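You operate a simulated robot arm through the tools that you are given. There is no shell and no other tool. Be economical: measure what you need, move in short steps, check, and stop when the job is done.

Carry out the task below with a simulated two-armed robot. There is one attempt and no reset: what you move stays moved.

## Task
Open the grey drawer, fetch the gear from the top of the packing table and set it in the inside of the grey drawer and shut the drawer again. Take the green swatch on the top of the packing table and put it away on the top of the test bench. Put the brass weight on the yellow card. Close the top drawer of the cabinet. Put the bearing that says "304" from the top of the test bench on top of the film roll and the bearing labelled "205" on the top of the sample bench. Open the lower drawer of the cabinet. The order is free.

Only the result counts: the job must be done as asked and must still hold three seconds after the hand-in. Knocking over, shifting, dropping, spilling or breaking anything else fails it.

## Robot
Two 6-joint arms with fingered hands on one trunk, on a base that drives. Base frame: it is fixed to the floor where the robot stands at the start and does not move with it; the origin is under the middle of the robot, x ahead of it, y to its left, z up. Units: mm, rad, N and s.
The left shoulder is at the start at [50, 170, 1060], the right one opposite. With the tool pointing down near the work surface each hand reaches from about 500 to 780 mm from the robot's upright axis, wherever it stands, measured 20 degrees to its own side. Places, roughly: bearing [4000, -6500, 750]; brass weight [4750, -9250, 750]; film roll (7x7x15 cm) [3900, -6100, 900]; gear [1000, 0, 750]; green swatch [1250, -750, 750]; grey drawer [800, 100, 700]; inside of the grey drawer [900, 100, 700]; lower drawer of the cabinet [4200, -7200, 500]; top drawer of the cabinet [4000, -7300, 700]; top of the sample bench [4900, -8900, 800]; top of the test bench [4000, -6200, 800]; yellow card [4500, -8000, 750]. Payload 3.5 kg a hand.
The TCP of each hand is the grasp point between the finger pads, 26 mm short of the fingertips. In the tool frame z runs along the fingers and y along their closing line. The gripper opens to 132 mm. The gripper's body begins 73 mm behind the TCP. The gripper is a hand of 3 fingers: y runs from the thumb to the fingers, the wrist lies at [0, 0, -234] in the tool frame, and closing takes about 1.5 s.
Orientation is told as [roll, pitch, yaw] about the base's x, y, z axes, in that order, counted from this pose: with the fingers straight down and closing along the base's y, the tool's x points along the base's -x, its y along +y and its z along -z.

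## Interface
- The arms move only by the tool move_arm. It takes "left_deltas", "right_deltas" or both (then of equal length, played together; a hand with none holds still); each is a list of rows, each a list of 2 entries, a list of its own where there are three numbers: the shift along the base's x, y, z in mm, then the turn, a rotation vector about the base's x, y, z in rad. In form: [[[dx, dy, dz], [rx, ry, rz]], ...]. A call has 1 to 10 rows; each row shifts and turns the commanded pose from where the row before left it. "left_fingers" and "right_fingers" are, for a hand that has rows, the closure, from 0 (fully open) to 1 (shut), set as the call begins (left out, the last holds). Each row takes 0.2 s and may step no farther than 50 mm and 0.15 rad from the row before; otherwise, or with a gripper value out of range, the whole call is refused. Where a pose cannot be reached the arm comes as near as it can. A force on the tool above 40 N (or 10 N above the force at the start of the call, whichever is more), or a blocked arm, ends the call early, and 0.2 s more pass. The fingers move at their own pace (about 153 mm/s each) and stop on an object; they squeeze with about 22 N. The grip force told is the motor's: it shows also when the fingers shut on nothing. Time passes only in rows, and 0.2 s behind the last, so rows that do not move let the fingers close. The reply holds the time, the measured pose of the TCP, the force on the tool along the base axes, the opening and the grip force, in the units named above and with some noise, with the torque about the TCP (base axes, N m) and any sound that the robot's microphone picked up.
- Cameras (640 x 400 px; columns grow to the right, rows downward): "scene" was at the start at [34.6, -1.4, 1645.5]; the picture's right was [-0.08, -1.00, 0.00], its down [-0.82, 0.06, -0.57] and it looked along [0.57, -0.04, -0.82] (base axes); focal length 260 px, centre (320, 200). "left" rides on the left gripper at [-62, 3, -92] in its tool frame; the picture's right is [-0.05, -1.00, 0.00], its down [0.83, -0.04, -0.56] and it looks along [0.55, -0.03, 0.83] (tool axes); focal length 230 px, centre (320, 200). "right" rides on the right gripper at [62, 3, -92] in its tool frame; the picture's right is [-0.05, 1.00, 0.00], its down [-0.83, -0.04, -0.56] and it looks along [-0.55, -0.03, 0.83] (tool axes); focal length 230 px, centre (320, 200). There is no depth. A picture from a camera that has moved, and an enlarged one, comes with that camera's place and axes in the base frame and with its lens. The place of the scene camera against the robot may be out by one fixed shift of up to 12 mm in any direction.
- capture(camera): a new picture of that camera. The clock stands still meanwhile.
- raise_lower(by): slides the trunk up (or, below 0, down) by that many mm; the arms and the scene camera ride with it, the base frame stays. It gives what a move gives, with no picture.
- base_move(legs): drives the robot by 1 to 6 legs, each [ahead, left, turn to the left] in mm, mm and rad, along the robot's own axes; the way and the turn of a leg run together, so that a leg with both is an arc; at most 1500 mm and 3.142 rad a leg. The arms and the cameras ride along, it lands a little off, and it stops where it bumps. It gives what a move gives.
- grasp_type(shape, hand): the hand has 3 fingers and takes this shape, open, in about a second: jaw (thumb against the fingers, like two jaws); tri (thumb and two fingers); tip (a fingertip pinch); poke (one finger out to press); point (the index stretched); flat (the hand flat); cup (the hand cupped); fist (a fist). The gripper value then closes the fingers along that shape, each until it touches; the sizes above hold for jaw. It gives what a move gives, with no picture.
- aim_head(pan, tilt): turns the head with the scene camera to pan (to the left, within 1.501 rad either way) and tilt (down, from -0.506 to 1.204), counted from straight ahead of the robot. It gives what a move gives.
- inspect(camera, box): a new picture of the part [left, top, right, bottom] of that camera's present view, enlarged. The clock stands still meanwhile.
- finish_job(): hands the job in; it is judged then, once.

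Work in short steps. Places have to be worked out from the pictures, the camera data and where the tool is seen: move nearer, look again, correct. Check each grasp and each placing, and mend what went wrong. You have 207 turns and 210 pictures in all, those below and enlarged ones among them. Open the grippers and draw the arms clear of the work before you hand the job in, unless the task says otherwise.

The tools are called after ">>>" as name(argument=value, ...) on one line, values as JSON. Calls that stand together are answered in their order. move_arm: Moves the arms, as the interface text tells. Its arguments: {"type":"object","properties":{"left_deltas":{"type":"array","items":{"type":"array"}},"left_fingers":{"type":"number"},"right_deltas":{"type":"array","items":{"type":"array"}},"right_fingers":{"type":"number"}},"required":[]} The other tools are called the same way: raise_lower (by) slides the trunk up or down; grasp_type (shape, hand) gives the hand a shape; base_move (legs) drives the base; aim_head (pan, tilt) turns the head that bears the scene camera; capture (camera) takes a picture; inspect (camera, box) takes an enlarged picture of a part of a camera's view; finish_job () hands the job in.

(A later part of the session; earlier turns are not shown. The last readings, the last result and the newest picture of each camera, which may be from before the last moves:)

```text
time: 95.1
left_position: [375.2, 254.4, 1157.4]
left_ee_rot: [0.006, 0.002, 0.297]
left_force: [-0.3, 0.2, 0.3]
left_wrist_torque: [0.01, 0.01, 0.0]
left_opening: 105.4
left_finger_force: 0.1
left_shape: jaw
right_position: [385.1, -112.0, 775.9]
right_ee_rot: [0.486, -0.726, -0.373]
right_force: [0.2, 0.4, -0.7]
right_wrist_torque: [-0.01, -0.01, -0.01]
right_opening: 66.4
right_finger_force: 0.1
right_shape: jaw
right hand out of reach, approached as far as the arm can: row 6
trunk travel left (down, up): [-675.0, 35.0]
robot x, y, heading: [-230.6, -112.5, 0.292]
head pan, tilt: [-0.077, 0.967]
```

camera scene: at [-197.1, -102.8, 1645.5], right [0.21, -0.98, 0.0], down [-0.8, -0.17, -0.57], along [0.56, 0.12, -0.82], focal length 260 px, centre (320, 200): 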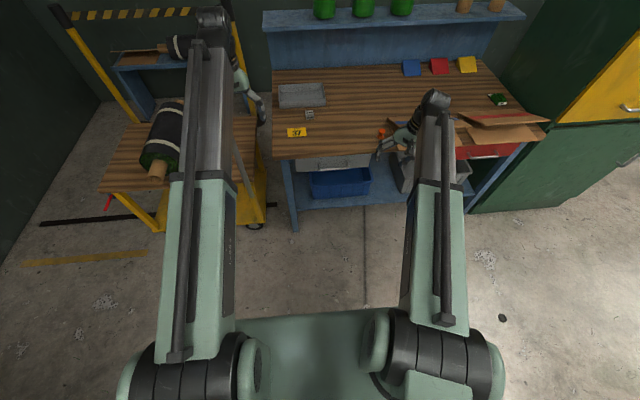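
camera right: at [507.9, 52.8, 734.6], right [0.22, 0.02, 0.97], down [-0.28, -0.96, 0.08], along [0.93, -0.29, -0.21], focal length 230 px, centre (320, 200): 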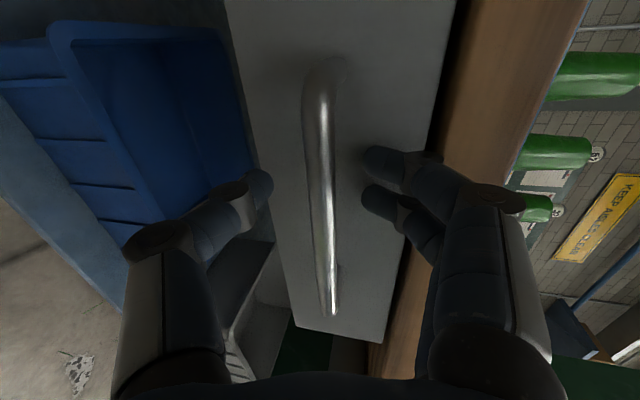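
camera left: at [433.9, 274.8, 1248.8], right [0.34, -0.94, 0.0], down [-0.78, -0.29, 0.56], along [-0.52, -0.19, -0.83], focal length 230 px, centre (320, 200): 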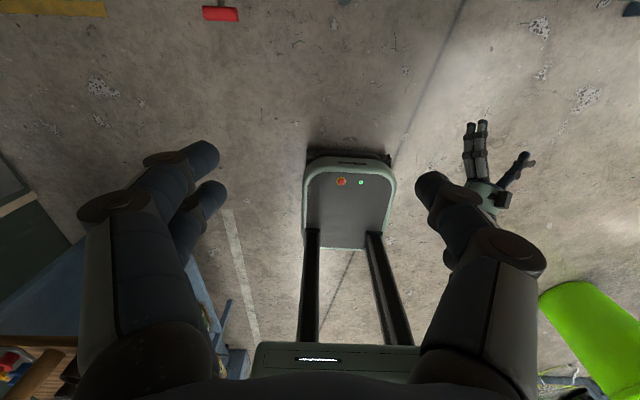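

The fingers now lie in the arm's plane. Pitch down through the straight position, wrist kept in place.

>>> move_arm(right_deltas=[[[-23, -7, -23.6], [-0.042, 0.139, 0]], [[-26, -8, -20], [-0.042, 0.139, 0]], [[-28.7, -8.7, -16], [-0.042, 0.139, 0]], [[-30.6, -9.3, -11.3], [-0.042, 0.139, 0]], [[-31.6, -9.6, -6.6], [-0.042, 0.139, 0]], [[-28, -8.4, -2], [-0.036, 0.118, 0]]])

```text
time: 96.5
left_position: [376.0, 253.9, 1156.2]
left_ee_rot: [0.005, 0.002, 0.297]
left_force: [-0.1, 1.0, 0.1]
left_wrist_torque: [0.04, 0.02, -0.01]
left_opening: 105.2
left_finger_force: 0.1
left_shape: jaw
right_position: [181.0, -247.6, 646.8]
right_ee_rot: [0.193, -0.023, -0.189]
right_force: [-0.3, 0.3, -0.7]
right_wrist_torque: [-0.01, -0.01, -0.01]
right_opening: 66.3
right_finger_force: 0.1
right_shape: jaw
right hand out of reach, approached as far as the arm can: row 1, 2, 3, 4, 5, 6
trunk travel left (down, up): [-675.0, 35.0]
robot x, y, heading: [-229.4, -107.6, 0.283]
head pan, tilt: [-0.077, 0.967]
```

Let me see whether the lean can now be removed while moving up and forward.

>>> move_arm(right_deltas=[[[25, 5, 30], [-0.1, 0.02, 0]], [[25, 5, 30], [-0.09, 0.02, 0]], [[25, 5, 30], [0, 0, 0.1]], [[25, 5, 30], [0, 0, 0.1]]])

```text
time: 97.5
left_position: [375.6, 254.8, 1157.1]
left_ee_rot: [0.005, 0.003, 0.296]
left_force: [-0.3, 0.1, 0.2]
left_wrist_torque: [0.01, -0.03, 0.01]
left_opening: 105.4
left_finger_force: 0.1
left_shape: jaw
right_position: [249.8, -233.6, 733.7]
right_ee_rot: [0.231, -0.064, 0.012]
right_force: [0.1, 0.0, -0.4]
right_wrist_torque: [-0.01, -0.03, -0.02]
right_opening: 66.5
right_finger_force: 0.0
right_shape: jaw
right hand out of reach, approached as far as the arm can: row 1, 2, 4
trunk travel left (down, up): [-675.0, 35.0]
robot x, y, heading: [-231.7, -113.6, 0.29]
head pan, tilt: [-0.077, 0.967]
```

The roll joint 6 also sits at its end with the wrong winding. I'll rotate the whole hand rigidly about the forearm's axis (only joint 4 turning), letting the yaw follow; then cross in-plane and unwind.

>>> move_arm(right_deltas=[[[6.9, 9.5, 2.3], [0.033, 0.01, -0.14]], [[8.2, 8.3, 2.6], [0.033, 0.01, -0.14]], [[9.3, 6.9, 2.7], [0.033, 0.01, -0.14]], [[10.2, 5.6, 2.9], [0.033, 0.01, -0.14]], [[10.9, 4, 2.9], [0.033, 0.01, -0.14]], [[11.4, 2.3, 2.9], [0.033, 0.01, -0.14]], [[11.6, 0.6, 2.9], [0.033, 0.01, -0.14]], [[11.6, -1.1, 2.8], [0.033, 0.01, -0.14]], [[11.4, -2.7, 2.6], [0.033, 0.01, -0.14]], [[10.8, -4.4, 2.4], [0.033, 0.01, -0.14]]])

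```text
time: 99.7
left_position: [374.9, 254.0, 1156.9]
left_ee_rot: [0.004, 0.001, 0.297]
left_force: [-0.4, -0.5, -0.2]
left_wrist_torque: [0.04, -0.01, 0.0]
left_opening: 105.5
left_finger_force: 0.2
left_shape: jaw
right_position: [354.2, -204.8, 758.6]
right_ee_rot: [0.382, 0.211, -1.391]
right_force: [0.7, -1.1, 0.8]
right_wrist_torque: [-0.04, 0.0, 0.01]
right_opening: 66.3
right_finger_force: 0.0
right_shape: jaw
trunk travel left (down, up): [-675.0, 35.0]
robot x, y, heading: [-235.2, -110.9, 0.292]
head pan, tilt: [-0.077, 0.967]
```

All within reach. Continue the same rotation.

>>> move_arm(right_deltas=[[[10.2, -5.9, 2.1], [0.033, 0.01, -0.14]], [[9.2, -7.4, 1.8], [0.033, 0.01, -0.14]], [[8.1, -8.6, 1.4], [0.033, 0.01, -0.14]], [[6.8, -9.7, 1], [0.033, 0.01, -0.14]], [[5.5, -10.6, 0.6], [0.033, 0.01, -0.14]], [[3.9, -11.3, 0.2], [0.033, 0.01, -0.14]]])

```text
time: 101.1
left_position: [375.3, 253.8, 1157.7]
left_ee_rot: [0.005, 0.002, 0.297]
left_force: [-1.1, -1.0, 0.1]
left_wrist_torque: [-0.03, -0.02, -0.01]
left_opening: 105.5
left_finger_force: 0.1
left_shape: jaw
right_position: [318.5, -387.6, 697.4]
right_ee_rot: [0.288, 0.414, -2.235]
right_force: [0.2, 0.1, 0.1]
right_wrist_torque: [0.0, 0.0, -0.01]
right_opening: 66.3
right_finger_force: 0.1
right_shape: jaw
right hand out of reach, approached as far as the arm can: row 2, 3, 4, 5, 6
trunk travel left (down, up): [-675.0, 35.0]
robot x, y, heading: [-232.5, -108.1, 0.286]
head pan, tilt: [-0.077, 0.967]
```

Position drifted but the orientation is there. Move the wrist back in front of the shoulder with this orientation.

>>> move_arm(right_deltas=[[[2, 40, 5], [0, 0, 0]], [[2, 40, 5], [0, 0, 0]], [[2, 40, 5], [0, 0, 0]], [[2, 40, 5], [0, 0, 0]], [[2, 40, 5], [0, 0, 0]], [[2, 40, 5], [0, 0, 0]]])

```text
time: 102.5
left_position: [373.9, 254.9, 1155.8]
left_ee_rot: [0.007, 0.003, 0.296]
left_force: [-0.3, 1.1, -0.8]
left_wrist_torque: [-0.03, -0.03, -0.01]
left_opening: 105.4
left_finger_force: 0.0
left_shape: jaw
right_position: [231.4, -265.4, 648.5]
right_ee_rot: [0.289, 0.416, -2.242]
right_force: [0.6, -0.6, 1.1]
right_wrist_torque: [0.02, -0.01, -0.02]
right_opening: 66.3
right_finger_force: 0.1
right_shape: jaw
right hand out of reach, approached as far as the arm can: row 1, 2, 3, 4, 5, 6
trunk travel left (down, up): [-675.0, 35.0]
robot x, y, heading: [-233.2, -108.3, 0.29]
head pan, tilt: [-0.077, 0.967]
```

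The right wrist stays stubborn. The left arm is fine, so I'll do the picking with the left arm, and use the right arm only for drawers. I now park the right hand high again.

>>> move_arm(right_deltas=[[[15, 0, 40], [0, 0, 0.1]], [[15, 0, 40], [0, 0, 0.1]], [[15, 0, 40], [0, 0, 0.1]], [[15, 0, 40], [0, 0, 0.1]], [[15, 0, 40], [0, 0, 0.1]], [[15, 0, 40], [0, 0, 0.1]], [[15, 0, 40], [0, 0, 0.1]], [[15, 0, 40], [0, 0, 0.1]], [[15, 0, 40], [0, 0, 0.1]], [[15, 0, 40], [0, 0, 0.1]]])

```text
time: 104.7
left_position: [374.4, 253.7, 1156.8]
left_ee_rot: [0.006, 0.002, 0.298]
left_force: [0.0, 0.2, 0.5]
left_wrist_torque: [0.04, -0.03, 0.03]
left_opening: 105.2
left_finger_force: 0.1
left_shape: jaw
right_position: [395.5, -285.7, 1018.7]
right_ee_rot: [0.271, 0.38, -1.261]
right_force: [-0.9, -0.6, 0.1]
right_wrist_torque: [-0.01, -0.01, 0.02]
right_opening: 66.6
right_finger_force: 0.0
right_shape: jaw
right hand out of reach, approached as far as the arm can: row 1, 2, 3
trunk travel left (down, up): [-675.0, 35.0]
robot x, y, heading: [-236.3, -109.5, 0.287]
head pan, tilt: [-0.077, 0.967]
```

Raise it further and try once more to take out the lean from this winding.

>>> move_arm(right_deltas=[[[10, 0, 30], [-0.135, 0.047, 0]], [[10, 0, 30], [-0.135, 0.047, 0]], [[10, 0, 30], [-0.135, 0.047, 0]]])

```text
time: 105.5
left_position: [374.6, 254.9, 1157.6]
left_ee_rot: [0.006, 0.001, 0.295]
left_force: [0.3, 0.1, 0.5]
left_wrist_torque: [-0.01, 0.03, 0.01]
left_opening: 105.3
left_finger_force: 0.1
left_shape: jaw
right_position: [424.0, -287.9, 1118.4]
right_ee_rot: [0.105, 0.249, -1.302]
right_force: [-0.4, 0.2, -0.3]
right_wrist_torque: [0.0, 0.02, -0.04]
right_opening: 66.4
right_finger_force: 0.1
right_shape: jaw
right hand out of reach, approached as far as the arm can: row 2, 3
trunk travel left (down, up): [-675.0, 35.0]
robot x, y, heading: [-233.6, -108.6, 0.29]
head pan, tilt: [-0.077, 0.967]
```

Parked acceptably (z≈1118). Swatch is at about (924 deep, -1074 along) in table axes. I approach turned 0.55 rad to the right, so the right hand stays clear of the green cabinet and the left hand comes over the swatch.

>>> base_move(legs=[[0, -830, 0], [0, 0, -0.55], [250, 153, 0]])

>>> capture(camera="left")

>>> capture(camera="scene")

```text
time: 113.1
left_position: [999.8, -841.9, 1155.1]
left_ee_rot: [0.002, 0.002, -0.25]
left_force: [-0.5, -0.6, 0.0]
left_wrist_torque: [0.02, 0.08, -0.01]
left_opening: 105.3
left_finger_force: 0.1
left_shape: jaw
right_position: [756.6, -1328.6, 1118.2]
right_ee_rot: [0.106, 0.249, -1.847]
right_force: [-0.3, 0.0, -0.2]
right_wrist_torque: [-0.01, 0.0, -0.01]
right_opening: 66.4
right_finger_force: 0.2
right_shape: jaw
trunk travel left (down, up): [-675.0, 35.0]
robot x, y, heading: [290.6, -838.5, -0.263]
head pan, tilt: [-0.077, 0.967]
```

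```text
164 pictures are left
camera left: at [1060.5, -853.7, 1248.1], right [-0.2, -0.98, 0.0], down [-0.81, 0.16, 0.56], along [-0.55, 0.11, -0.83], focal length 230 px, centre (320, 200)
```

left: 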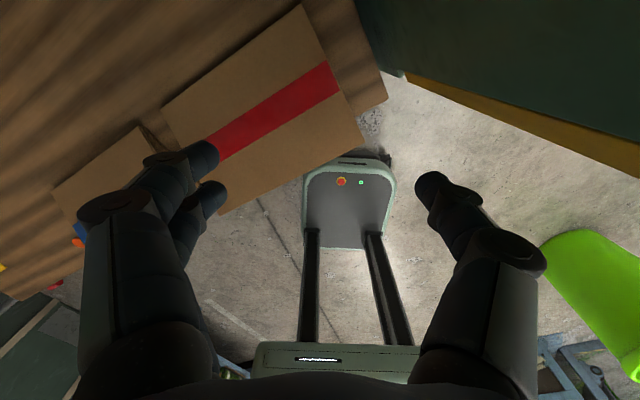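

```text
163 pictures are left
camera scene: at [323.6, -846.4, 1645.5], right [-0.33, -0.94, 0.0], down [-0.78, 0.27, -0.57], along [0.54, -0.19, -0.82], focal length 260 px, centre (320, 200)
```

scene: 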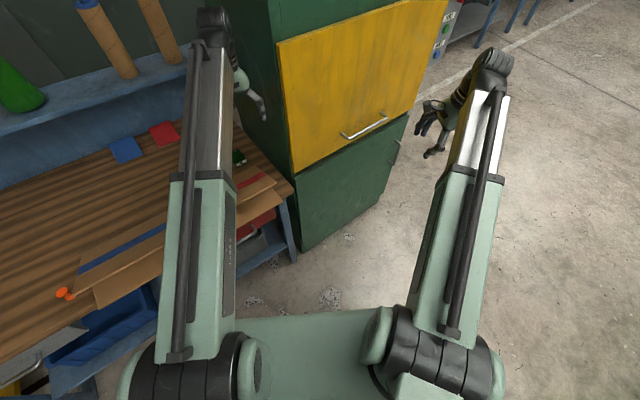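

The swatch lies under/behind the left arm; the cabinet side is ~90 mm clear of the planned hand path. I drive 115 ahead, 119 left, then look again.

>>> base_move(legs=[[115, 119, 0]])

>>> capture(camera="left")

>>> capture(camera="scene")

```text
time: 114.6
left_position: [1140.7, -751.6, 1156.7]
left_ee_rot: [0.003, 0.001, -0.248]
left_force: [0.1, 0.1, 0.5]
left_wrist_torque: [-0.01, 0.03, 0.01]
left_opening: 105.6
left_finger_force: 0.0
left_shape: jaw
right_position: [901.5, -1242.3, 1118.1]
right_ee_rot: [0.105, 0.248, -1.845]
right_force: [-0.5, 0.0, -0.8]
right_wrist_torque: [0.01, 0.03, 0.0]
right_opening: 66.3
right_finger_force: 0.0
right_shape: jaw
trunk travel left (down, up): [-675.0, 35.0]
robot x, y, heading: [431.4, -751.1, -0.252]
head pan, tilt: [-0.077, 0.967]
```

```text
162 pictures are left
camera left: at [1202.3, -765.5, 1248.0], right [-0.19, -0.98, 0.0], down [-0.82, 0.16, 0.56], along [-0.55, 0.11, -0.83], focal length 230 px, centre (320, 200)
```

left: 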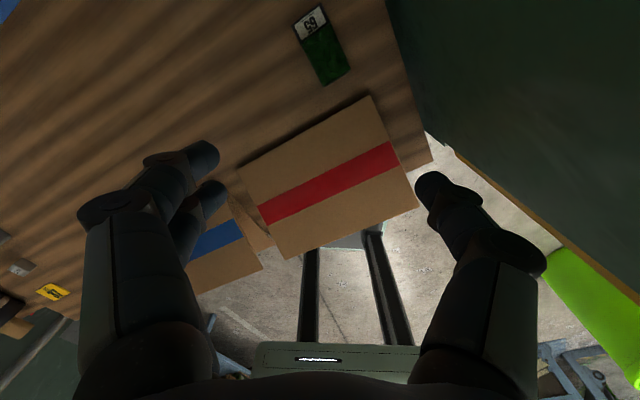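

```text
161 pictures are left
camera scene: at [465.3, -759.2, 1645.5], right [-0.33, -0.95, 0.0], down [-0.78, 0.27, -0.57], along [0.54, -0.19, -0.82], focal length 260 px, centre (320, 200)
```

scene: 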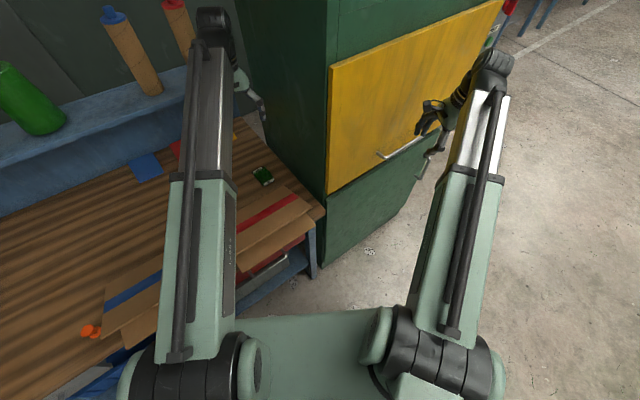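

Swatch centre ≈ (1203, -766), long axis along 0.28 rad (length ≈ 97, width ≈ 48). I drive 45 mm nearer, turn the left hand to yaw 0.28 and lower to z≈930.

>>> base_move(legs=[[45, 0, 0]])

>>> move_arm(left_deltas=[[[5, 0, -40], [0, 0, 0.133]], [[5, 0, -40], [0, 0, 0.133]], [[5, 0, -40], [0, 0, 0.133]], [[4, -3, -40], [0, 0, 0.133]], [[0, 0, -45], [0, 0, 0]]], left_fingers=0.25)

>>> capture(camera="left")

```text
time: 115.5
left_position: [1185.1, -764.8, 1155.3]
left_ee_rot: [0.006, 0.004, -0.248]
left_force: [-0.2, -0.3, -0.4]
left_wrist_torque: [0.02, 0.08, -0.06]
left_opening: 105.3
left_finger_force: 0.0
left_shape: jaw
right_position: [945.4, -1254.3, 1116.2]
right_ee_rot: [0.105, 0.251, -1.847]
right_force: [0.9, -0.2, -0.2]
right_wrist_torque: [0.01, 0.05, 0.03]
right_opening: 66.5
right_finger_force: 0.1
right_shape: jaw
trunk travel left (down, up): [-675.0, 35.0]
robot x, y, heading: [474.0, -760.6, -0.258]
head pan, tilt: [-0.077, 0.967]
```

```text
time: 116.7
left_position: [1204.0, -767.9, 950.7]
left_ee_rot: [0.006, 0.001, 0.286]
left_force: [0.0, -0.1, -0.7]
left_wrist_torque: [0.0, 0.0, -0.01]
left_opening: 99.3
left_finger_force: 0.1
left_shape: jaw
right_position: [942.9, -1252.6, 1117.6]
right_ee_rot: [0.107, 0.249, -1.844]
right_force: [-1.0, -0.8, 0.3]
right_wrist_torque: [0.01, 0.01, 0.04]
right_opening: 66.5
right_finger_force: 0.0
right_shape: jaw
trunk travel left (down, up): [-675.0, 35.0]
robot x, y, heading: [474.2, -760.6, -0.251]
head pan, tilt: [-0.077, 0.967]
```

```text
160 pictures are left
camera left: at [1262.3, -749.4, 1042.3], right [0.33, -0.94, 0.0], down [-0.78, -0.28, 0.56], along [-0.53, -0.18, -0.83], focal length 230 px, centre (320, 200)
```

left: 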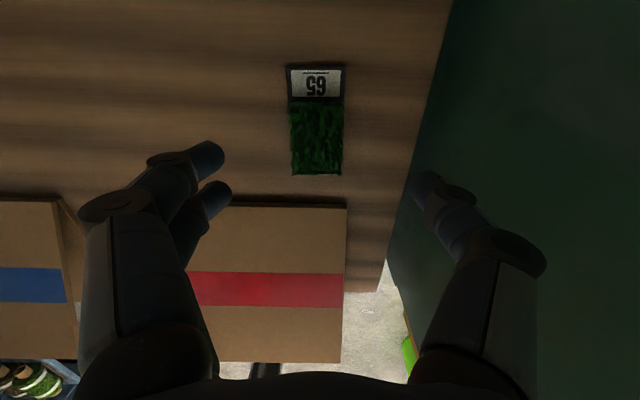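

Aligned: swatch centre ≈ (1204, -765). Cabinet side is ~40 mm clear of the finger. Lower and check.

>>> move_arm(left_deltas=[[[0, 2, -40], [0, 0, 0]], [[0, 0, -40], [0, 0, 0]], [[0, 0, -25], [0, 0, 0]], [[0, 0, -10], [0, 0, 0]]])

>>> capture(camera="left")

```text
time: 117.7
left_position: [1205.6, -764.9, 837.4]
left_ee_rot: [0.006, 0.0, 0.284]
left_force: [-0.4, 0.1, -0.6]
left_wrist_torque: [-0.02, 0.04, 0.0]
left_opening: 99.4
left_finger_force: 0.0
left_shape: jaw
right_position: [943.0, -1254.9, 1119.6]
right_ee_rot: [0.108, 0.249, -1.846]
right_force: [-0.4, 0.8, -0.4]
right_wrist_torque: [-0.03, 0.02, -0.01]
right_opening: 66.5
right_finger_force: 0.0
right_shape: jaw
trunk travel left (down, up): [-675.0, 35.0]
robot x, y, heading: [476.4, -763.6, -0.254]
head pan, tilt: [-0.077, 0.967]
```

```text
159 pictures are left
camera left: at [1263.4, -745.3, 929.1], right [0.33, -0.94, 0.0], down [-0.78, -0.28, 0.56], along [-0.53, -0.18, -0.83], focal length 230 px, centre (320, 200)
```

left: 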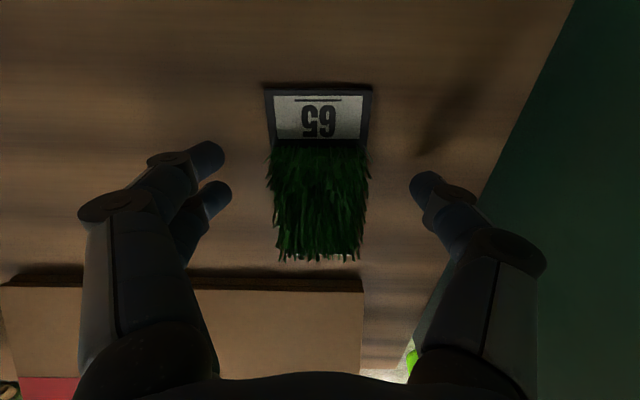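

Centred. Lower 9 mm more and close.

>>> move_arm(left_deltas=[[[0, 0, -9], [0, 0, 0]]])

>>> move_arm(left_deltas=[[[0, 0, 0], [0, 0, 0]], [[0, 0, 0], [0, 0, 0]], [[0, 0, 0], [0, 0, 0]], [[0, 0, 0], [0, 0, 0]], [[0, 0, 0], [0, 0, 0]], [[0, 0, 0], [0, 0, 0]], [[0, 0, 0], [0, 0, 0]]], left_fingers=1.0)

>>> move_arm(left_deltas=[[[0, 0, 20], [0, 0, 0]], [[0, 0, 40], [0, 0, 0]], [[0, 0, 45], [0, 0, 0]]])

>>> capture(camera="left")

```text
time: 118.1
left_position: [1204.2, -766.1, 828.1]
left_ee_rot: [0.005, 0.002, 0.285]
left_force: [-0.3, 0.0, -0.4]
left_wrist_torque: [-0.01, 0.01, -0.01]
left_opening: 99.1
left_finger_force: 0.1
left_shape: jaw
right_position: [944.2, -1253.5, 1118.2]
right_ee_rot: [0.106, 0.249, -1.845]
right_force: [-0.1, 0.1, -0.1]
right_wrist_torque: [0.03, 0.0, 0.01]
right_opening: 66.3
right_finger_force: 0.1
right_shape: jaw
trunk travel left (down, up): [-675.0, 35.0]
robot x, y, heading: [474.6, -766.0, -0.25]
head pan, tilt: [-0.077, 0.967]
```

```text
time: 119.7
left_position: [1203.8, -764.7, 827.1]
left_ee_rot: [0.006, 0.002, 0.286]
left_force: [-0.2, 0.1, -0.6]
left_wrist_torque: [-0.04, -0.01, -0.04]
left_opening: 49.0
left_finger_force: 21.6
left_shape: jaw
right_position: [943.4, -1254.4, 1117.4]
right_ee_rot: [0.107, 0.25, -1.846]
right_force: [-0.5, 0.1, -0.3]
right_wrist_torque: [0.02, 0.0, -0.01]
right_opening: 66.6
right_finger_force: 0.1
right_shape: jaw
trunk travel left (down, up): [-675.0, 35.0]
robot x, y, heading: [475.6, -763.1, -0.254]
head pan, tilt: [-0.077, 0.967]
```

```text
time: 120.5
left_position: [1201.5, -765.5, 932.1]
left_ee_rot: [0.006, 0.002, 0.284]
left_force: [0.4, -0.9, 0.1]
left_wrist_torque: [-0.02, -0.02, 0.01]
left_opening: 49.0
left_finger_force: 21.6
left_shape: jaw
right_position: [943.3, -1253.3, 1118.5]
right_ee_rot: [0.107, 0.247, -1.845]
right_force: [1.2, 0.3, -1.0]
right_wrist_torque: [0.03, 0.0, -0.01]
right_opening: 66.2
right_finger_force: 0.1
right_shape: jaw
trunk travel left (down, up): [-675.0, 35.0]
robot x, y, heading: [474.1, -760.9, -0.253]
head pan, tilt: [-0.077, 0.967]
```

```text
158 pictures are left
camera left: at [1261.6, -746.6, 1024.9], right [0.33, -0.94, -0.01], down [-0.78, -0.28, 0.56], along [-0.53, -0.18, -0.83], focal length 230 px, centre (320, 200)
```

left: 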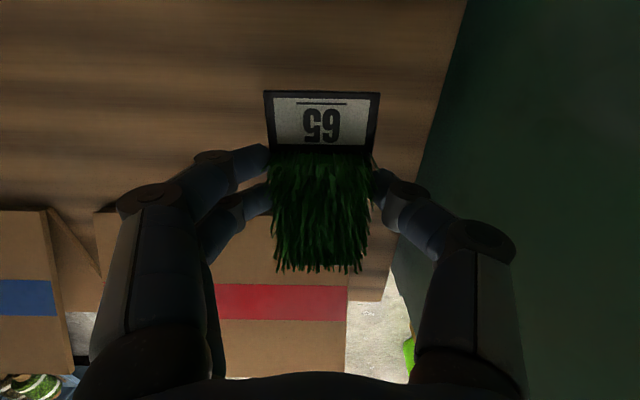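

The swatch is held. Raise, turn the hand back, back off from the table, and then look toward the test bench direction.

>>> move_arm(left_deltas=[[[0, 0, 45], [0, 0, 0]], [[0, 0, 45], [0, 0, 0]], [[0, 0, 45], [0, 0, -0.13]], [[0, 0, 45], [0, 0, -0.13]], [[-10, 0, 30], [0, 0, -0.13]], [[-10, 0, 0], [0, 0, -0.13]]])

>>> base_move(legs=[[-500, 0, 0], [0, 0, -0.75]])

>>> aim_head(pan=0.0, tilt=0.25)

>>> capture(camera="scene")

```text
time: 121.9
left_position: [1182.3, -766.0, 1144.0]
left_ee_rot: [0.006, 0.002, -0.238]
left_force: [-0.9, 0.8, -0.2]
left_wrist_torque: [0.01, 0.0, 0.01]
left_opening: 49.0
left_finger_force: 22.3
left_shape: jaw
right_position: [943.4, -1253.9, 1116.8]
right_ee_rot: [0.106, 0.251, -1.847]
right_force: [0.5, 0.3, -0.7]
right_wrist_torque: [-0.02, 0.03, -0.03]
right_opening: 66.5
right_finger_force: 0.1
right_shape: jaw
trunk travel left (down, up): [-675.0, 35.0]
robot x, y, heading: [475.6, -763.2, -0.252]
head pan, tilt: [-0.077, 0.967]
```

```text
time: 126.8
left_position: [508.5, -1126.1, 1142.1]
left_ee_rot: [0.005, 0.0, -0.996]
left_force: [0.2, 0.3, -0.2]
left_wrist_torque: [0.0, 0.03, 0.0]
left_opening: 49.1
left_finger_force: 22.0
left_shape: jaw
right_position: [-2.4, -1315.8, 1118.0]
right_ee_rot: [0.107, 0.251, -2.605]
right_force: [0.3, 0.8, -0.2]
right_wrist_torque: [-0.02, 0.0, -0.03]
right_opening: 66.3
right_finger_force: 0.1
right_shape: jaw
trunk travel left (down, up): [-675.0, 35.0]
robot x, y, heading: [-4.3, -638.9, -1.013]
head pan, tilt: [-0.077, 0.967]
```

```text
time: 127.8
left_position: [509.6, -1126.4, 1142.5]
left_ee_rot: [0.006, 0.001, -0.996]
left_force: [-0.6, -0.2, 0.0]
left_wrist_torque: [0.04, -0.01, -0.03]
left_opening: 49.2
left_finger_force: 22.1
left_shape: jaw
right_position: [-1.1, -1314.7, 1117.5]
right_ee_rot: [0.106, 0.248, -2.606]
right_force: [0.5, 0.1, 0.0]
right_wrist_torque: [0.04, -0.03, -0.03]
right_opening: 66.1
right_finger_force: 0.1
right_shape: jaw
trunk travel left (down, up): [-675.0, 35.0]
robot x, y, heading: [-1.5, -632.9, -1.019]
head pan, tilt: [0.0, 0.25]
```

```text
157 pictures are left
camera scene: at [29.0, -677.5, 1707.3], right [-0.85, -0.53, 0.0], down [-0.13, 0.21, -0.97], along [0.51, -0.82, -0.25], focal length 260 px, centre (320, 200)
```

scene: 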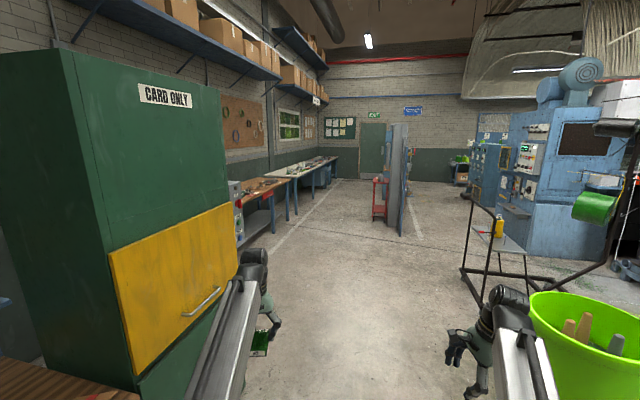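

A clear aisle lies ahead, with benches along the left wall. I drive 3.5 m straight down the aisle.

>>> base_move(legs=[[1500, 0, 0], [1500, 0, 0], [500, 0, 0]])

>>> capture(camera="scene")

```text
time: 144.8
left_position: [2360.7, -4083.0, 1141.4]
left_ee_rot: [0.005, 0.0, -0.972]
left_force: [0.1, 0.4, -1.0]
left_wrist_torque: [0.01, 0.03, -0.03]
left_opening: 48.8
left_finger_force: 22.0
left_shape: jaw
right_position: [1856.4, -4283.2, 1118.3]
right_ee_rot: [0.105, 0.249, -2.582]
right_force: [0.0, 0.2, -0.2]
right_wrist_torque: [0.02, 0.02, -0.01]
right_opening: 66.5
right_finger_force: 0.1
right_shape: jaw
trunk travel left (down, up): [-675.0, 35.0]
robot x, y, heading: [1841.6, -3601.5, -0.997]
head pan, tilt: [0.0, 0.25]
```

```text
156 pictures are left
camera scene: at [1872.0, -3645.0, 1707.4], right [-0.84, -0.55, 0.0], down [-0.14, 0.21, -0.97], along [0.53, -0.81, -0.25], focal length 260 px, centre (320, 200)
```

scene: 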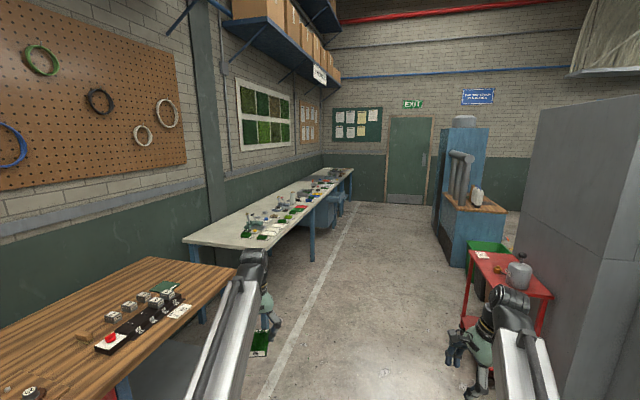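

Let me zoom in on the far benches.

>>> inspect(camera="scene", box=[220, 150, 380, 270])

```text
3.33 times, centred on (300, 210) of scene
camera zoom: at [1872.0, -3645.0, 1707.4], right [-0.84, -0.55, 0.0], down [-0.14, 0.21, -0.97], along [0.53, -0.81, -0.25], focal length 868 px, centre (387, 167)
```

zoom: 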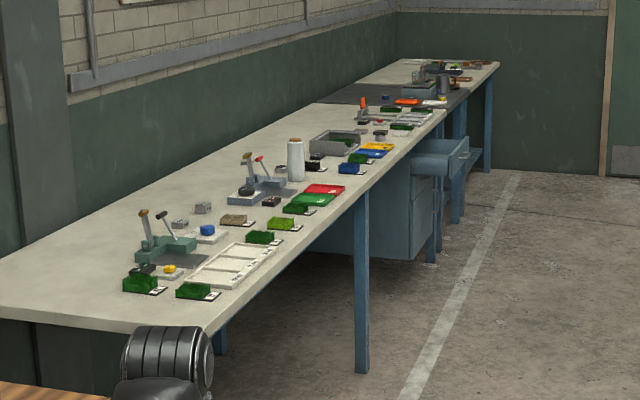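

The whole hall is on the same rotated axes (0.286). In those axes the bench front is at ~1765 deep, film roll at (2020, -6950). I drive along the aisle and turn to face the test bench.

>>> base_move(legs=[[0, 0, -0.288], [1500, 200, 0], [1227, 199, 0], [0, 0, 1.571]])

>>> aim_head(pan=0.0, tilt=0.75)

>>> capture(camera="scene")

```text
refused: leg 2 is longer than a leg can be; nothing moved
```

```text
time: 145.7
left_position: [2361.2, -4080.8, 1142.2]
left_ee_rot: [0.008, 0.001, -0.974]
left_force: [0.2, 0.7, 0.4]
left_wrist_torque: [0.02, 0.04, 0.0]
left_opening: 48.8
left_finger_force: 22.5
left_shape: jaw
right_position: [1856.0, -4282.1, 1118.2]
right_ee_rot: [0.106, 0.25, -2.581]
right_force: [-1.1, -0.4, 0.1]
right_wrist_torque: [-0.03, 0.0, -0.01]
right_opening: 66.5
right_finger_force: 0.0
right_shape: jaw
trunk travel left (down, up): [-675.0, 35.0]
robot x, y, heading: [1837.7, -3603.8, -0.994]
head pan, tilt: [0.0, 0.75]
```

```text
154 pictures are left
camera scene: at [1865.6, -3635.2, 1662.4], right [-0.84, -0.55, 0.0], down [-0.37, 0.57, -0.73], along [0.4, -0.61, -0.68], focal length 260 px, centre (320, 200)
```

scene: 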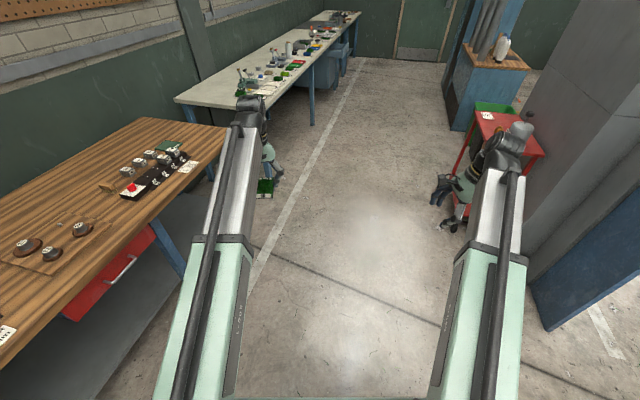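

A leg was over 1500 mm; split it.

>>> base_move(legs=[[0, 0, -0.291], [1400, 200, 0], [1327, 199, 0], [0, 0, 1.571]])

>>> capture(camera="scene")

```text
time: 164.0
left_position: [3602.3, -5797.6, 1142.7]
left_ee_rot: [0.006, 0.001, 0.292]
left_force: [0.8, 0.1, -0.2]
left_wrist_torque: [-0.01, -0.02, 0.0]
left_opening: 48.7
left_finger_force: 21.9
left_shape: jaw
right_position: [3641.6, -6340.7, 1118.5]
right_ee_rot: [0.106, 0.25, -1.318]
right_force: [0.2, 0.1, -0.6]
right_wrist_torque: [-0.01, -0.01, 0.02]
right_opening: 66.2
right_finger_force: 0.1
right_shape: jaw
trunk travel left (down, up): [-675.0, 35.0]
robot x, y, heading: [2987.8, -6155.1, 0.269]
head pan, tilt: [0.0, 0.75]
```

```text
153 pictures are left
camera scene: at [3033.5, -6136.0, 1662.3], right [0.27, -0.96, 0.0], down [-0.66, -0.18, -0.73], along [0.7, 0.2, -0.68], focal length 260 px, centre (320, 200)
```

scene: 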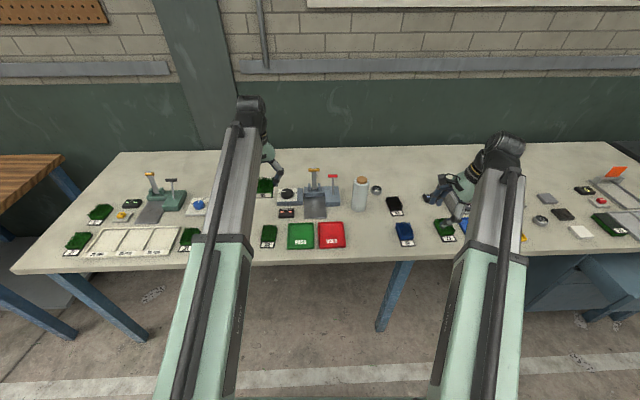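

Facing the test bench. Zoom in on its two halves to find the roll, the bearings and a free spot.

>>> inspect(camera="scene", box=[260, 150, 420, 250])

>>> inspect(camera="scene", box=[480, 150, 640, 250])

>>> inspect(camera="scene", box=[50, 160, 250, 285])

```text
4.00 times, centred on (340, 200) of scene
camera zoom: at [3033.5, -6136.0, 1662.3], right [0.27, -0.96, 0.0], down [-0.66, -0.18, -0.73], along [0.7, 0.2, -0.68], focal length 1041 px, centre (240, 200)
```

zoom: 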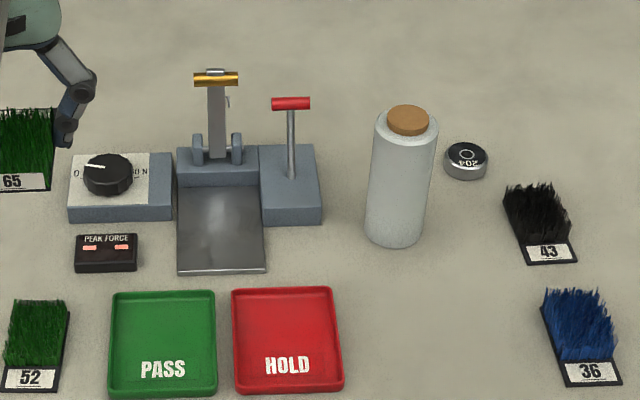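

```text
4.00 times, centred on (560, 200) of scene
camera zoom: at [3033.5, -6136.0, 1662.3], right [0.27, -0.96, 0.0], down [-0.66, -0.18, -0.73], along [0.7, 0.2, -0.68], focal length 1041 px, centre (-640, 200)
```

zoom: 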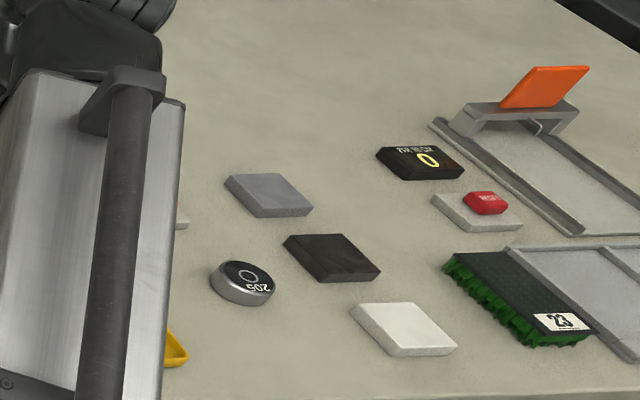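

```text
3.20 times, centred on (150, 222) of scene
camera zoom: at [3033.5, -6136.0, 1662.3], right [0.27, -0.96, 0.0], down [-0.66, -0.18, -0.73], along [0.7, 0.2, -0.68], focal length 833 px, centre (864, 128)
```

zoom: 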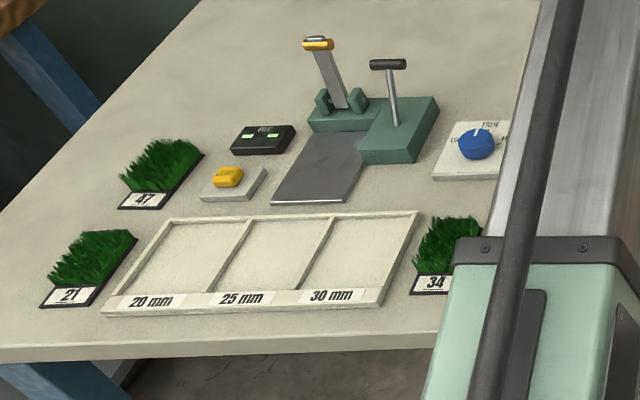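

Zoom on both bearing labels.

>>> inspect(camera="scene", box=[366, 180, 386, 196])

>>> inspect(camera="scene", box=[530, 210, 554, 230])

```text
16.00 times, centred on (376, 188) of scene
camera zoom: at [3033.5, -6136.0, 1662.3], right [0.27, -0.96, 0.0], down [-0.66, -0.18, -0.73], along [0.7, 0.2, -0.68], focal length 4164 px, centre (-576, 392)
```

zoom: 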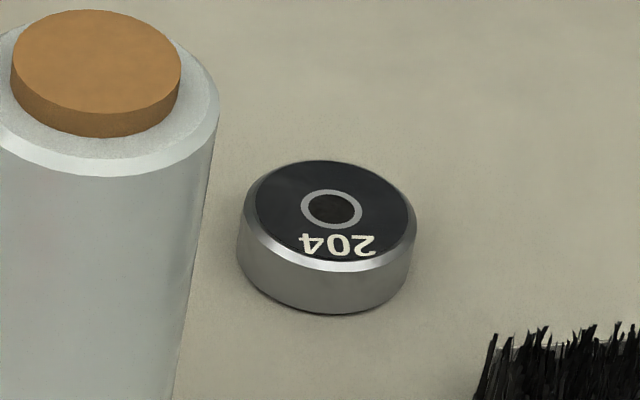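

```text
16.00 times, centred on (542, 220) of scene
camera zoom: at [3033.5, -6136.0, 1662.3], right [0.27, -0.96, 0.0], down [-0.66, -0.18, -0.73], along [0.7, 0.2, -0.68], focal length 4164 px, centre (-3232, -120)
```

zoom: 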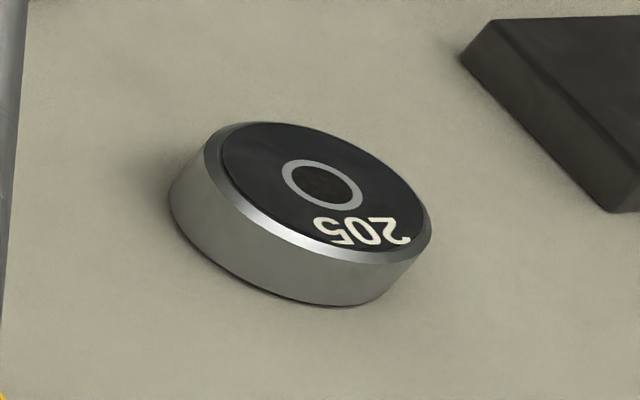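

Seen: 204 (near the roll) and 205; 304 must be hidden behind the right arm. I put the swatch first at a free spot near (3764, -6157), between the HOLD tray, the roll and swatch 36. Drive there.

>>> base_move(legs=[[55, -389, 0.017]])

>>> capture(camera="left")

>>> capture(camera="scene")

```text
time: 166.5
left_position: [3758.2, -6151.3, 1143.8]
left_ee_rot: [0.004, 0.003, 0.306]
left_force: [0.5, -1.0, 1.1]
left_wrist_torque: [0.03, 0.01, 0.05]
left_opening: 49.2
left_finger_force: 21.5
left_shape: jaw
right_position: [3804.1, -6692.4, 1118.0]
right_ee_rot: [0.106, 0.25, -1.306]
right_force: [-0.2, -0.5, 0.2]
right_wrist_torque: [0.05, 0.01, 0.04]
right_opening: 66.5
right_finger_force: 0.0
right_shape: jaw
trunk travel left (down, up): [-675.0, 35.0]
robot x, y, heading: [3149.0, -6511.0, 0.29]
head pan, tilt: [0.0, 0.75]
```

```text
147 pictures are left
camera left: at [3816.9, -6130.0, 1234.8], right [0.35, -0.94, -0.01], down [-0.78, -0.29, 0.56], along [-0.52, -0.19, -0.83], focal length 230 px, centre (320, 200)
```

left: 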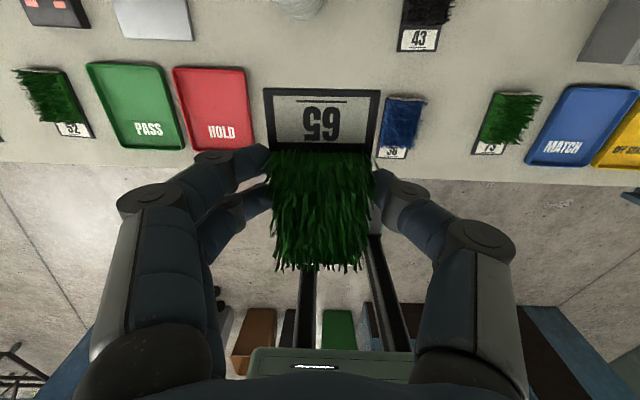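

```text
146 pictures are left
camera scene: at [3193.8, -6496.7, 1662.3], right [0.28, -0.96, 0.0], down [-0.65, -0.19, -0.73], along [0.7, 0.21, -0.68], focal length 260 px, centre (320, 200)
```

scene: 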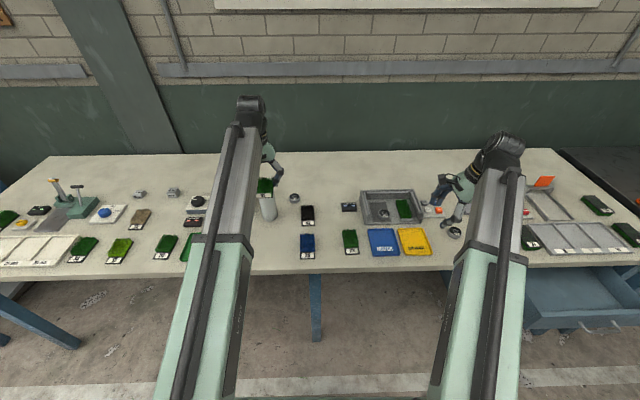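

The swatch is centred between HOLD (b≈-6833) and swatch 36 (b≈-7076), over free top. Lower to z≈900.

>>> move_arm(left_deltas=[[[0, 0, -45], [0, 0, 0]], [[0, 0, -45], [0, 0, 0]], [[0, 0, -45], [0, 0, 0]], [[0, 0, -45], [0, 0, 0]], [[0, 0, -45], [0, 0, 0]], [[0, 0, -20], [0, 0, 0]]])

>>> capture(camera="left")

```text
time: 167.9
left_position: [3760.2, -6151.7, 896.7]
left_ee_rot: [0.005, 0.003, 0.306]
left_force: [-0.2, -0.1, 0.1]
left_wrist_torque: [0.01, -0.02, -0.02]
left_opening: 48.7
left_finger_force: 21.4
left_shape: jaw
right_position: [3803.9, -6691.8, 1118.5]
right_ee_rot: [0.107, 0.249, -1.304]
right_force: [-0.6, 0.1, -0.5]
right_wrist_torque: [0.02, -0.01, 0.03]
right_opening: 66.2
right_finger_force: 0.1
right_shape: jaw
trunk travel left (down, up): [-675.0, 35.0]
robot x, y, heading: [3144.1, -6511.2, 0.287]
head pan, tilt: [0.0, 0.75]
```

```text
145 pictures are left
camera left: at [3819.3, -6129.8, 987.9], right [0.35, -0.94, 0.0], down [-0.78, -0.29, 0.56], along [-0.52, -0.19, -0.83], focal length 230 px, centre (320, 200)
```

left: 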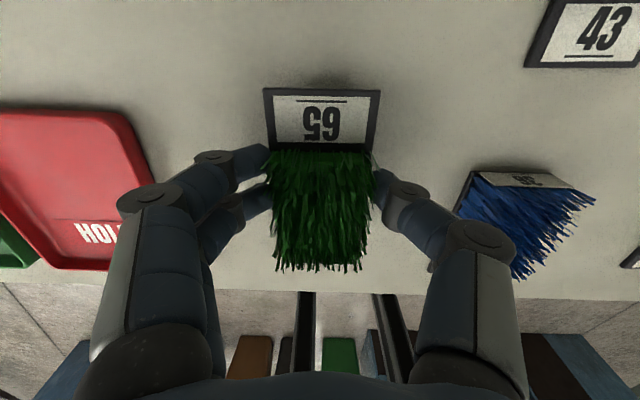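

Clear all round. Lower to contact.

>>> move_arm(left_deltas=[[[0, 0, -30], [0, 0, 0]], [[0, 0, -20], [0, 0, 0]], [[0, 0, -8], [0, 0, 0]]])

>>> move_arm(left_deltas=[[[0, 0, -4], [0, 0, 0]], [[0, 0, -4], [0, 0, 0]]])

```text
time: 168.3
left_position: [3760.0, -6149.7, 875.8]
left_ee_rot: [0.005, -0.003, 0.307]
left_force: [-6.4, -2.5, 17.8]
left_wrist_torque: [-0.07, 0.23, 0.04]
left_opening: 50.3
left_finger_force: 21.8
left_shape: jaw
right_position: [3803.0, -6692.1, 1117.7]
right_ee_rot: [0.109, 0.248, -1.304]
right_force: [-0.1, 0.2, -0.1]
right_wrist_torque: [-0.03, 0.01, 0.04]
right_opening: 66.5
right_finger_force: 0.0
right_shape: jaw
trunk travel left (down, up): [-675.0, 35.0]
robot x, y, heading: [3147.4, -6510.6, 0.284]
head pan, tilt: [0.0, 0.75]
stopped in row 2 (left hand): the force on the tool passed its limit at 57 N (the readings are from after the stop); the commanded pose is now the measured one
```

```text
time: 168.8
left_position: [3761.8, -6150.2, 875.9]
left_ee_rot: [0.006, -0.012, 0.306]
left_force: [-3.9, -1.7, 19.4]
left_wrist_torque: [-0.21, 0.2, 0.01]
left_opening: 50.7
left_finger_force: 21.9
left_shape: jaw
right_position: [3802.7, -6690.7, 1119.0]
right_ee_rot: [0.106, 0.253, -1.303]
right_force: [0.5, 0.1, 0.1]
right_wrist_torque: [0.0, 0.0, 0.01]
right_opening: 66.3
right_finger_force: 0.1
right_shape: jaw
trunk travel left (down, up): [-675.0, 35.0]
robot x, y, heading: [3149.6, -6512.7, 0.289]
head pan, tilt: [0.0, 0.75]
stopped in row 2 (left hand): the force on the tool passed its limit at 45 N (the readings are from after the stop); the commanded pose is now the measured one
```

Contact already at z≈876: this bench top is at about 846. Check, then release.

>>> capture(camera="left")

>>> move_arm(left_deltas=[[[0, 0, 2], [0, 0, 0]], [[0, 0, 0], [0, 0, 0]]])

>>> move_arm(left_deltas=[[[0, 0, 0], [0, 0, 0]], [[0, 0, 0], [0, 0, 0]], [[0, 0, 0], [0, 0, 0]], [[0, 0, 30], [0, 0, 0]], [[0, 0, 45], [0, 0, 0]], [[0, 0, 45], [0, 0, 0]]], left_fingers=0.35)

>>> capture(camera="left")

```text
144 pictures are left
camera left: at [3819.3, -6129.6, 969.3], right [0.35, -0.94, 0.0], down [-0.78, -0.3, 0.54], along [-0.51, -0.19, -0.84], focal length 230 px, centre (320, 200)
```

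left: 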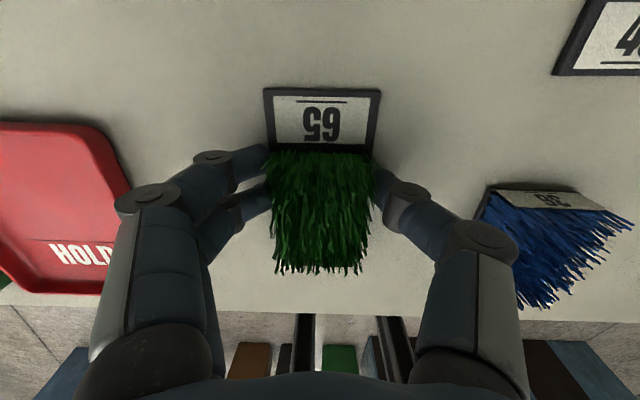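

```text
time: 169.4
left_position: [3762.0, -6149.6, 877.4]
left_ee_rot: [0.005, -0.01, 0.305]
left_force: [0.9, 0.2, 16.3]
left_wrist_torque: [-0.05, 0.02, 0.02]
left_opening: 50.5
left_finger_force: 22.0
left_shape: jaw
right_position: [3802.1, -6691.1, 1118.6]
right_ee_rot: [0.105, 0.252, -1.304]
right_force: [0.2, 0.2, -0.5]
right_wrist_torque: [0.01, 0.0, 0.01]
right_opening: 66.6
right_finger_force: 0.0
right_shape: jaw
trunk travel left (down, up): [-675.0, 35.0]
robot x, y, heading: [3148.6, -6509.4, 0.283]
head pan, tilt: [0.0, 0.75]
```

```text
time: 170.8
left_position: [3761.3, -6150.9, 996.3]
left_ee_rot: [0.005, -0.009, 0.306]
left_force: [0.3, -0.6, 0.2]
left_wrist_torque: [0.01, -0.03, 0.0]
left_opening: 85.5
left_finger_force: 0.1
left_shape: jaw
right_position: [3804.1, -6691.6, 1117.8]
right_ee_rot: [0.106, 0.252, -1.305]
right_force: [-0.9, -0.1, 0.8]
right_wrist_torque: [-0.01, 0.0, 0.02]
right_opening: 66.2
right_finger_force: 0.1
right_shape: jaw
trunk travel left (down, up): [-675.0, 35.0]
robot x, y, heading: [3150.3, -6514.0, 0.29]
head pan, tilt: [0.0, 0.75]
```

```text
143 pictures are left
camera left: at [3819.3, -6131.4, 1090.3], right [0.35, -0.94, 0.0], down [-0.78, -0.29, 0.55], along [-0.51, -0.19, -0.84], focal length 230 px, centre (320, 200)
```

left: 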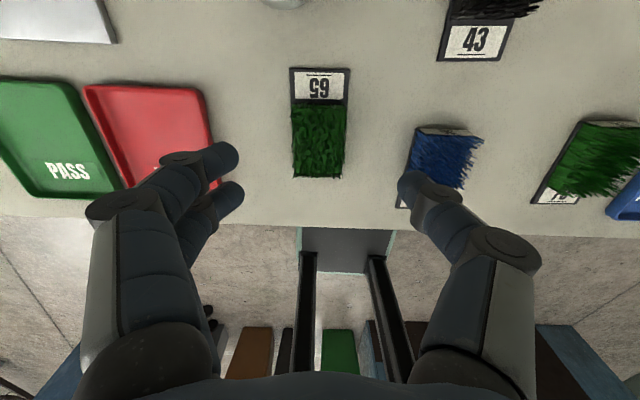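

Swatch is set down well. Raise the left hand and look for the 304 bearing.

>>> move_arm(left_deltas=[[[0, 0, 45], [0, 0, 0]], [[0, 0, 45], [0, 0, 0]], [[0, 0, 45], [0, 0, 0]]])

>>> inspect(camera="scene", box=[330, 180, 474, 270])

>>> inspect(camera="scene", box=[500, 170, 640, 260])

>>> capture(camera="right")

```text
time: 171.6
left_position: [3763.3, -6150.7, 1131.5]
left_ee_rot: [0.004, -0.009, 0.305]
left_force: [0.1, 0.2, 0.4]
left_wrist_torque: [0.02, 0.06, -0.01]
left_opening: 85.5
left_finger_force: 0.1
left_shape: jaw
right_position: [3803.5, -6691.5, 1118.0]
right_ee_rot: [0.106, 0.249, -1.304]
right_force: [0.7, 0.5, 0.2]
right_wrist_torque: [0.0, -0.02, 0.02]
right_opening: 66.4
right_finger_force: 0.1
right_shape: jaw
trunk travel left (down, up): [-675.0, 35.0]
robot x, y, heading: [3149.0, -6509.2, 0.281]
head pan, tilt: [0.0, 0.75]
```

```text
4.44 times, centred on (402, 225) of scene
camera zoom: at [3193.0, -6495.6, 1662.3], right [0.28, -0.96, 0.0], down [-0.65, -0.19, -0.73], along [0.7, 0.21, -0.68], focal length 1157 px, centre (-44, 89)
```

zoom: 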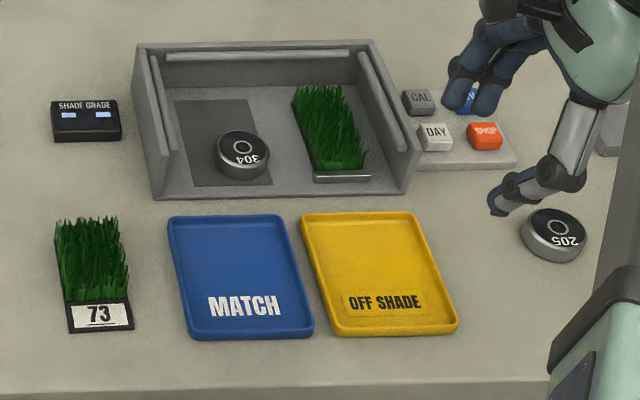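

```text
4.44 times, centred on (570, 215) of scene
camera zoom: at [3193.0, -6495.6, 1662.3], right [0.28, -0.96, 0.0], down [-0.65, -0.19, -0.73], along [0.7, 0.21, -0.68], focal length 1157 px, centre (-791, 133)
```

zoom: 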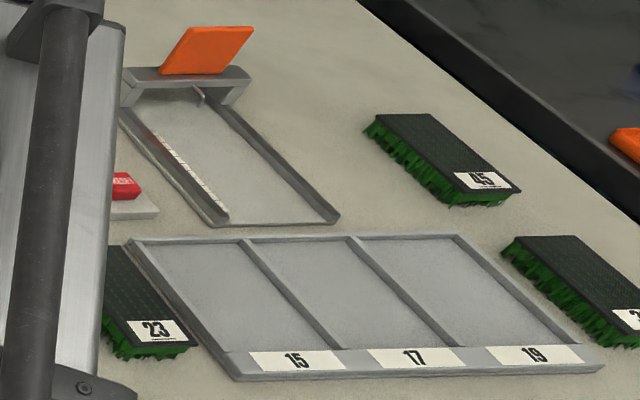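

```text
140 pictures are left
camera right: at [3786.8, -6657.9, 1222.3], right [0.98, 0.19, 0.09], down [0.15, -0.93, 0.32], along [0.14, -0.3, -0.94], focal length 230 px, centre (320, 200)
```

right: 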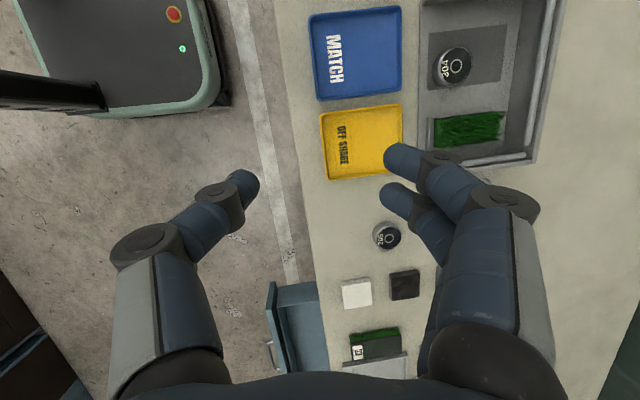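

304 lies in the grey light box at about (3996, -6542); 205 at about (3975, -6821). Drive so the left hand comes over 304.

>>> base_move(legs=[[0, -448, 0], [105, 0, 0]])

>>> capture(camera="left")

```text
time: 175.1
left_position: [3992.1, -6551.1, 1129.4]
left_ee_rot: [0.004, -0.007, 0.305]
left_force: [-0.8, 0.2, -0.6]
left_wrist_torque: [-0.03, 0.05, 0.0]
left_opening: 85.5
left_finger_force: 0.0
left_shape: jaw
right_position: [4031.6, -7090.9, 1116.5]
right_ee_rot: [0.105, 0.249, -1.306]
right_force: [0.7, 0.5, -0.2]
right_wrist_torque: [-0.03, 0.0, 0.01]
right_opening: 66.3
right_finger_force: 0.0
right_shape: jaw
trunk travel left (down, up): [-675.0, 35.0]
robot x, y, heading: [3372.1, -6909.2, 0.286]
head pan, tilt: [0.0, 0.75]
```

```text
139 pictures are left
camera left: at [4049.3, -6530.2, 1222.8], right [0.35, -0.94, 0.0], down [-0.78, -0.29, 0.55], along [-0.52, -0.19, -0.84], focal length 230 px, centre (320, 200)
```

left: 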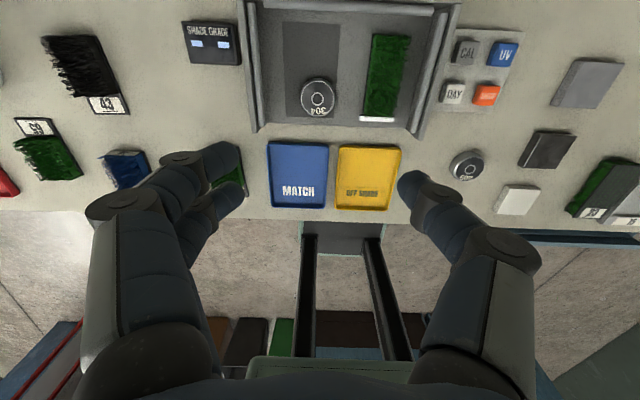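

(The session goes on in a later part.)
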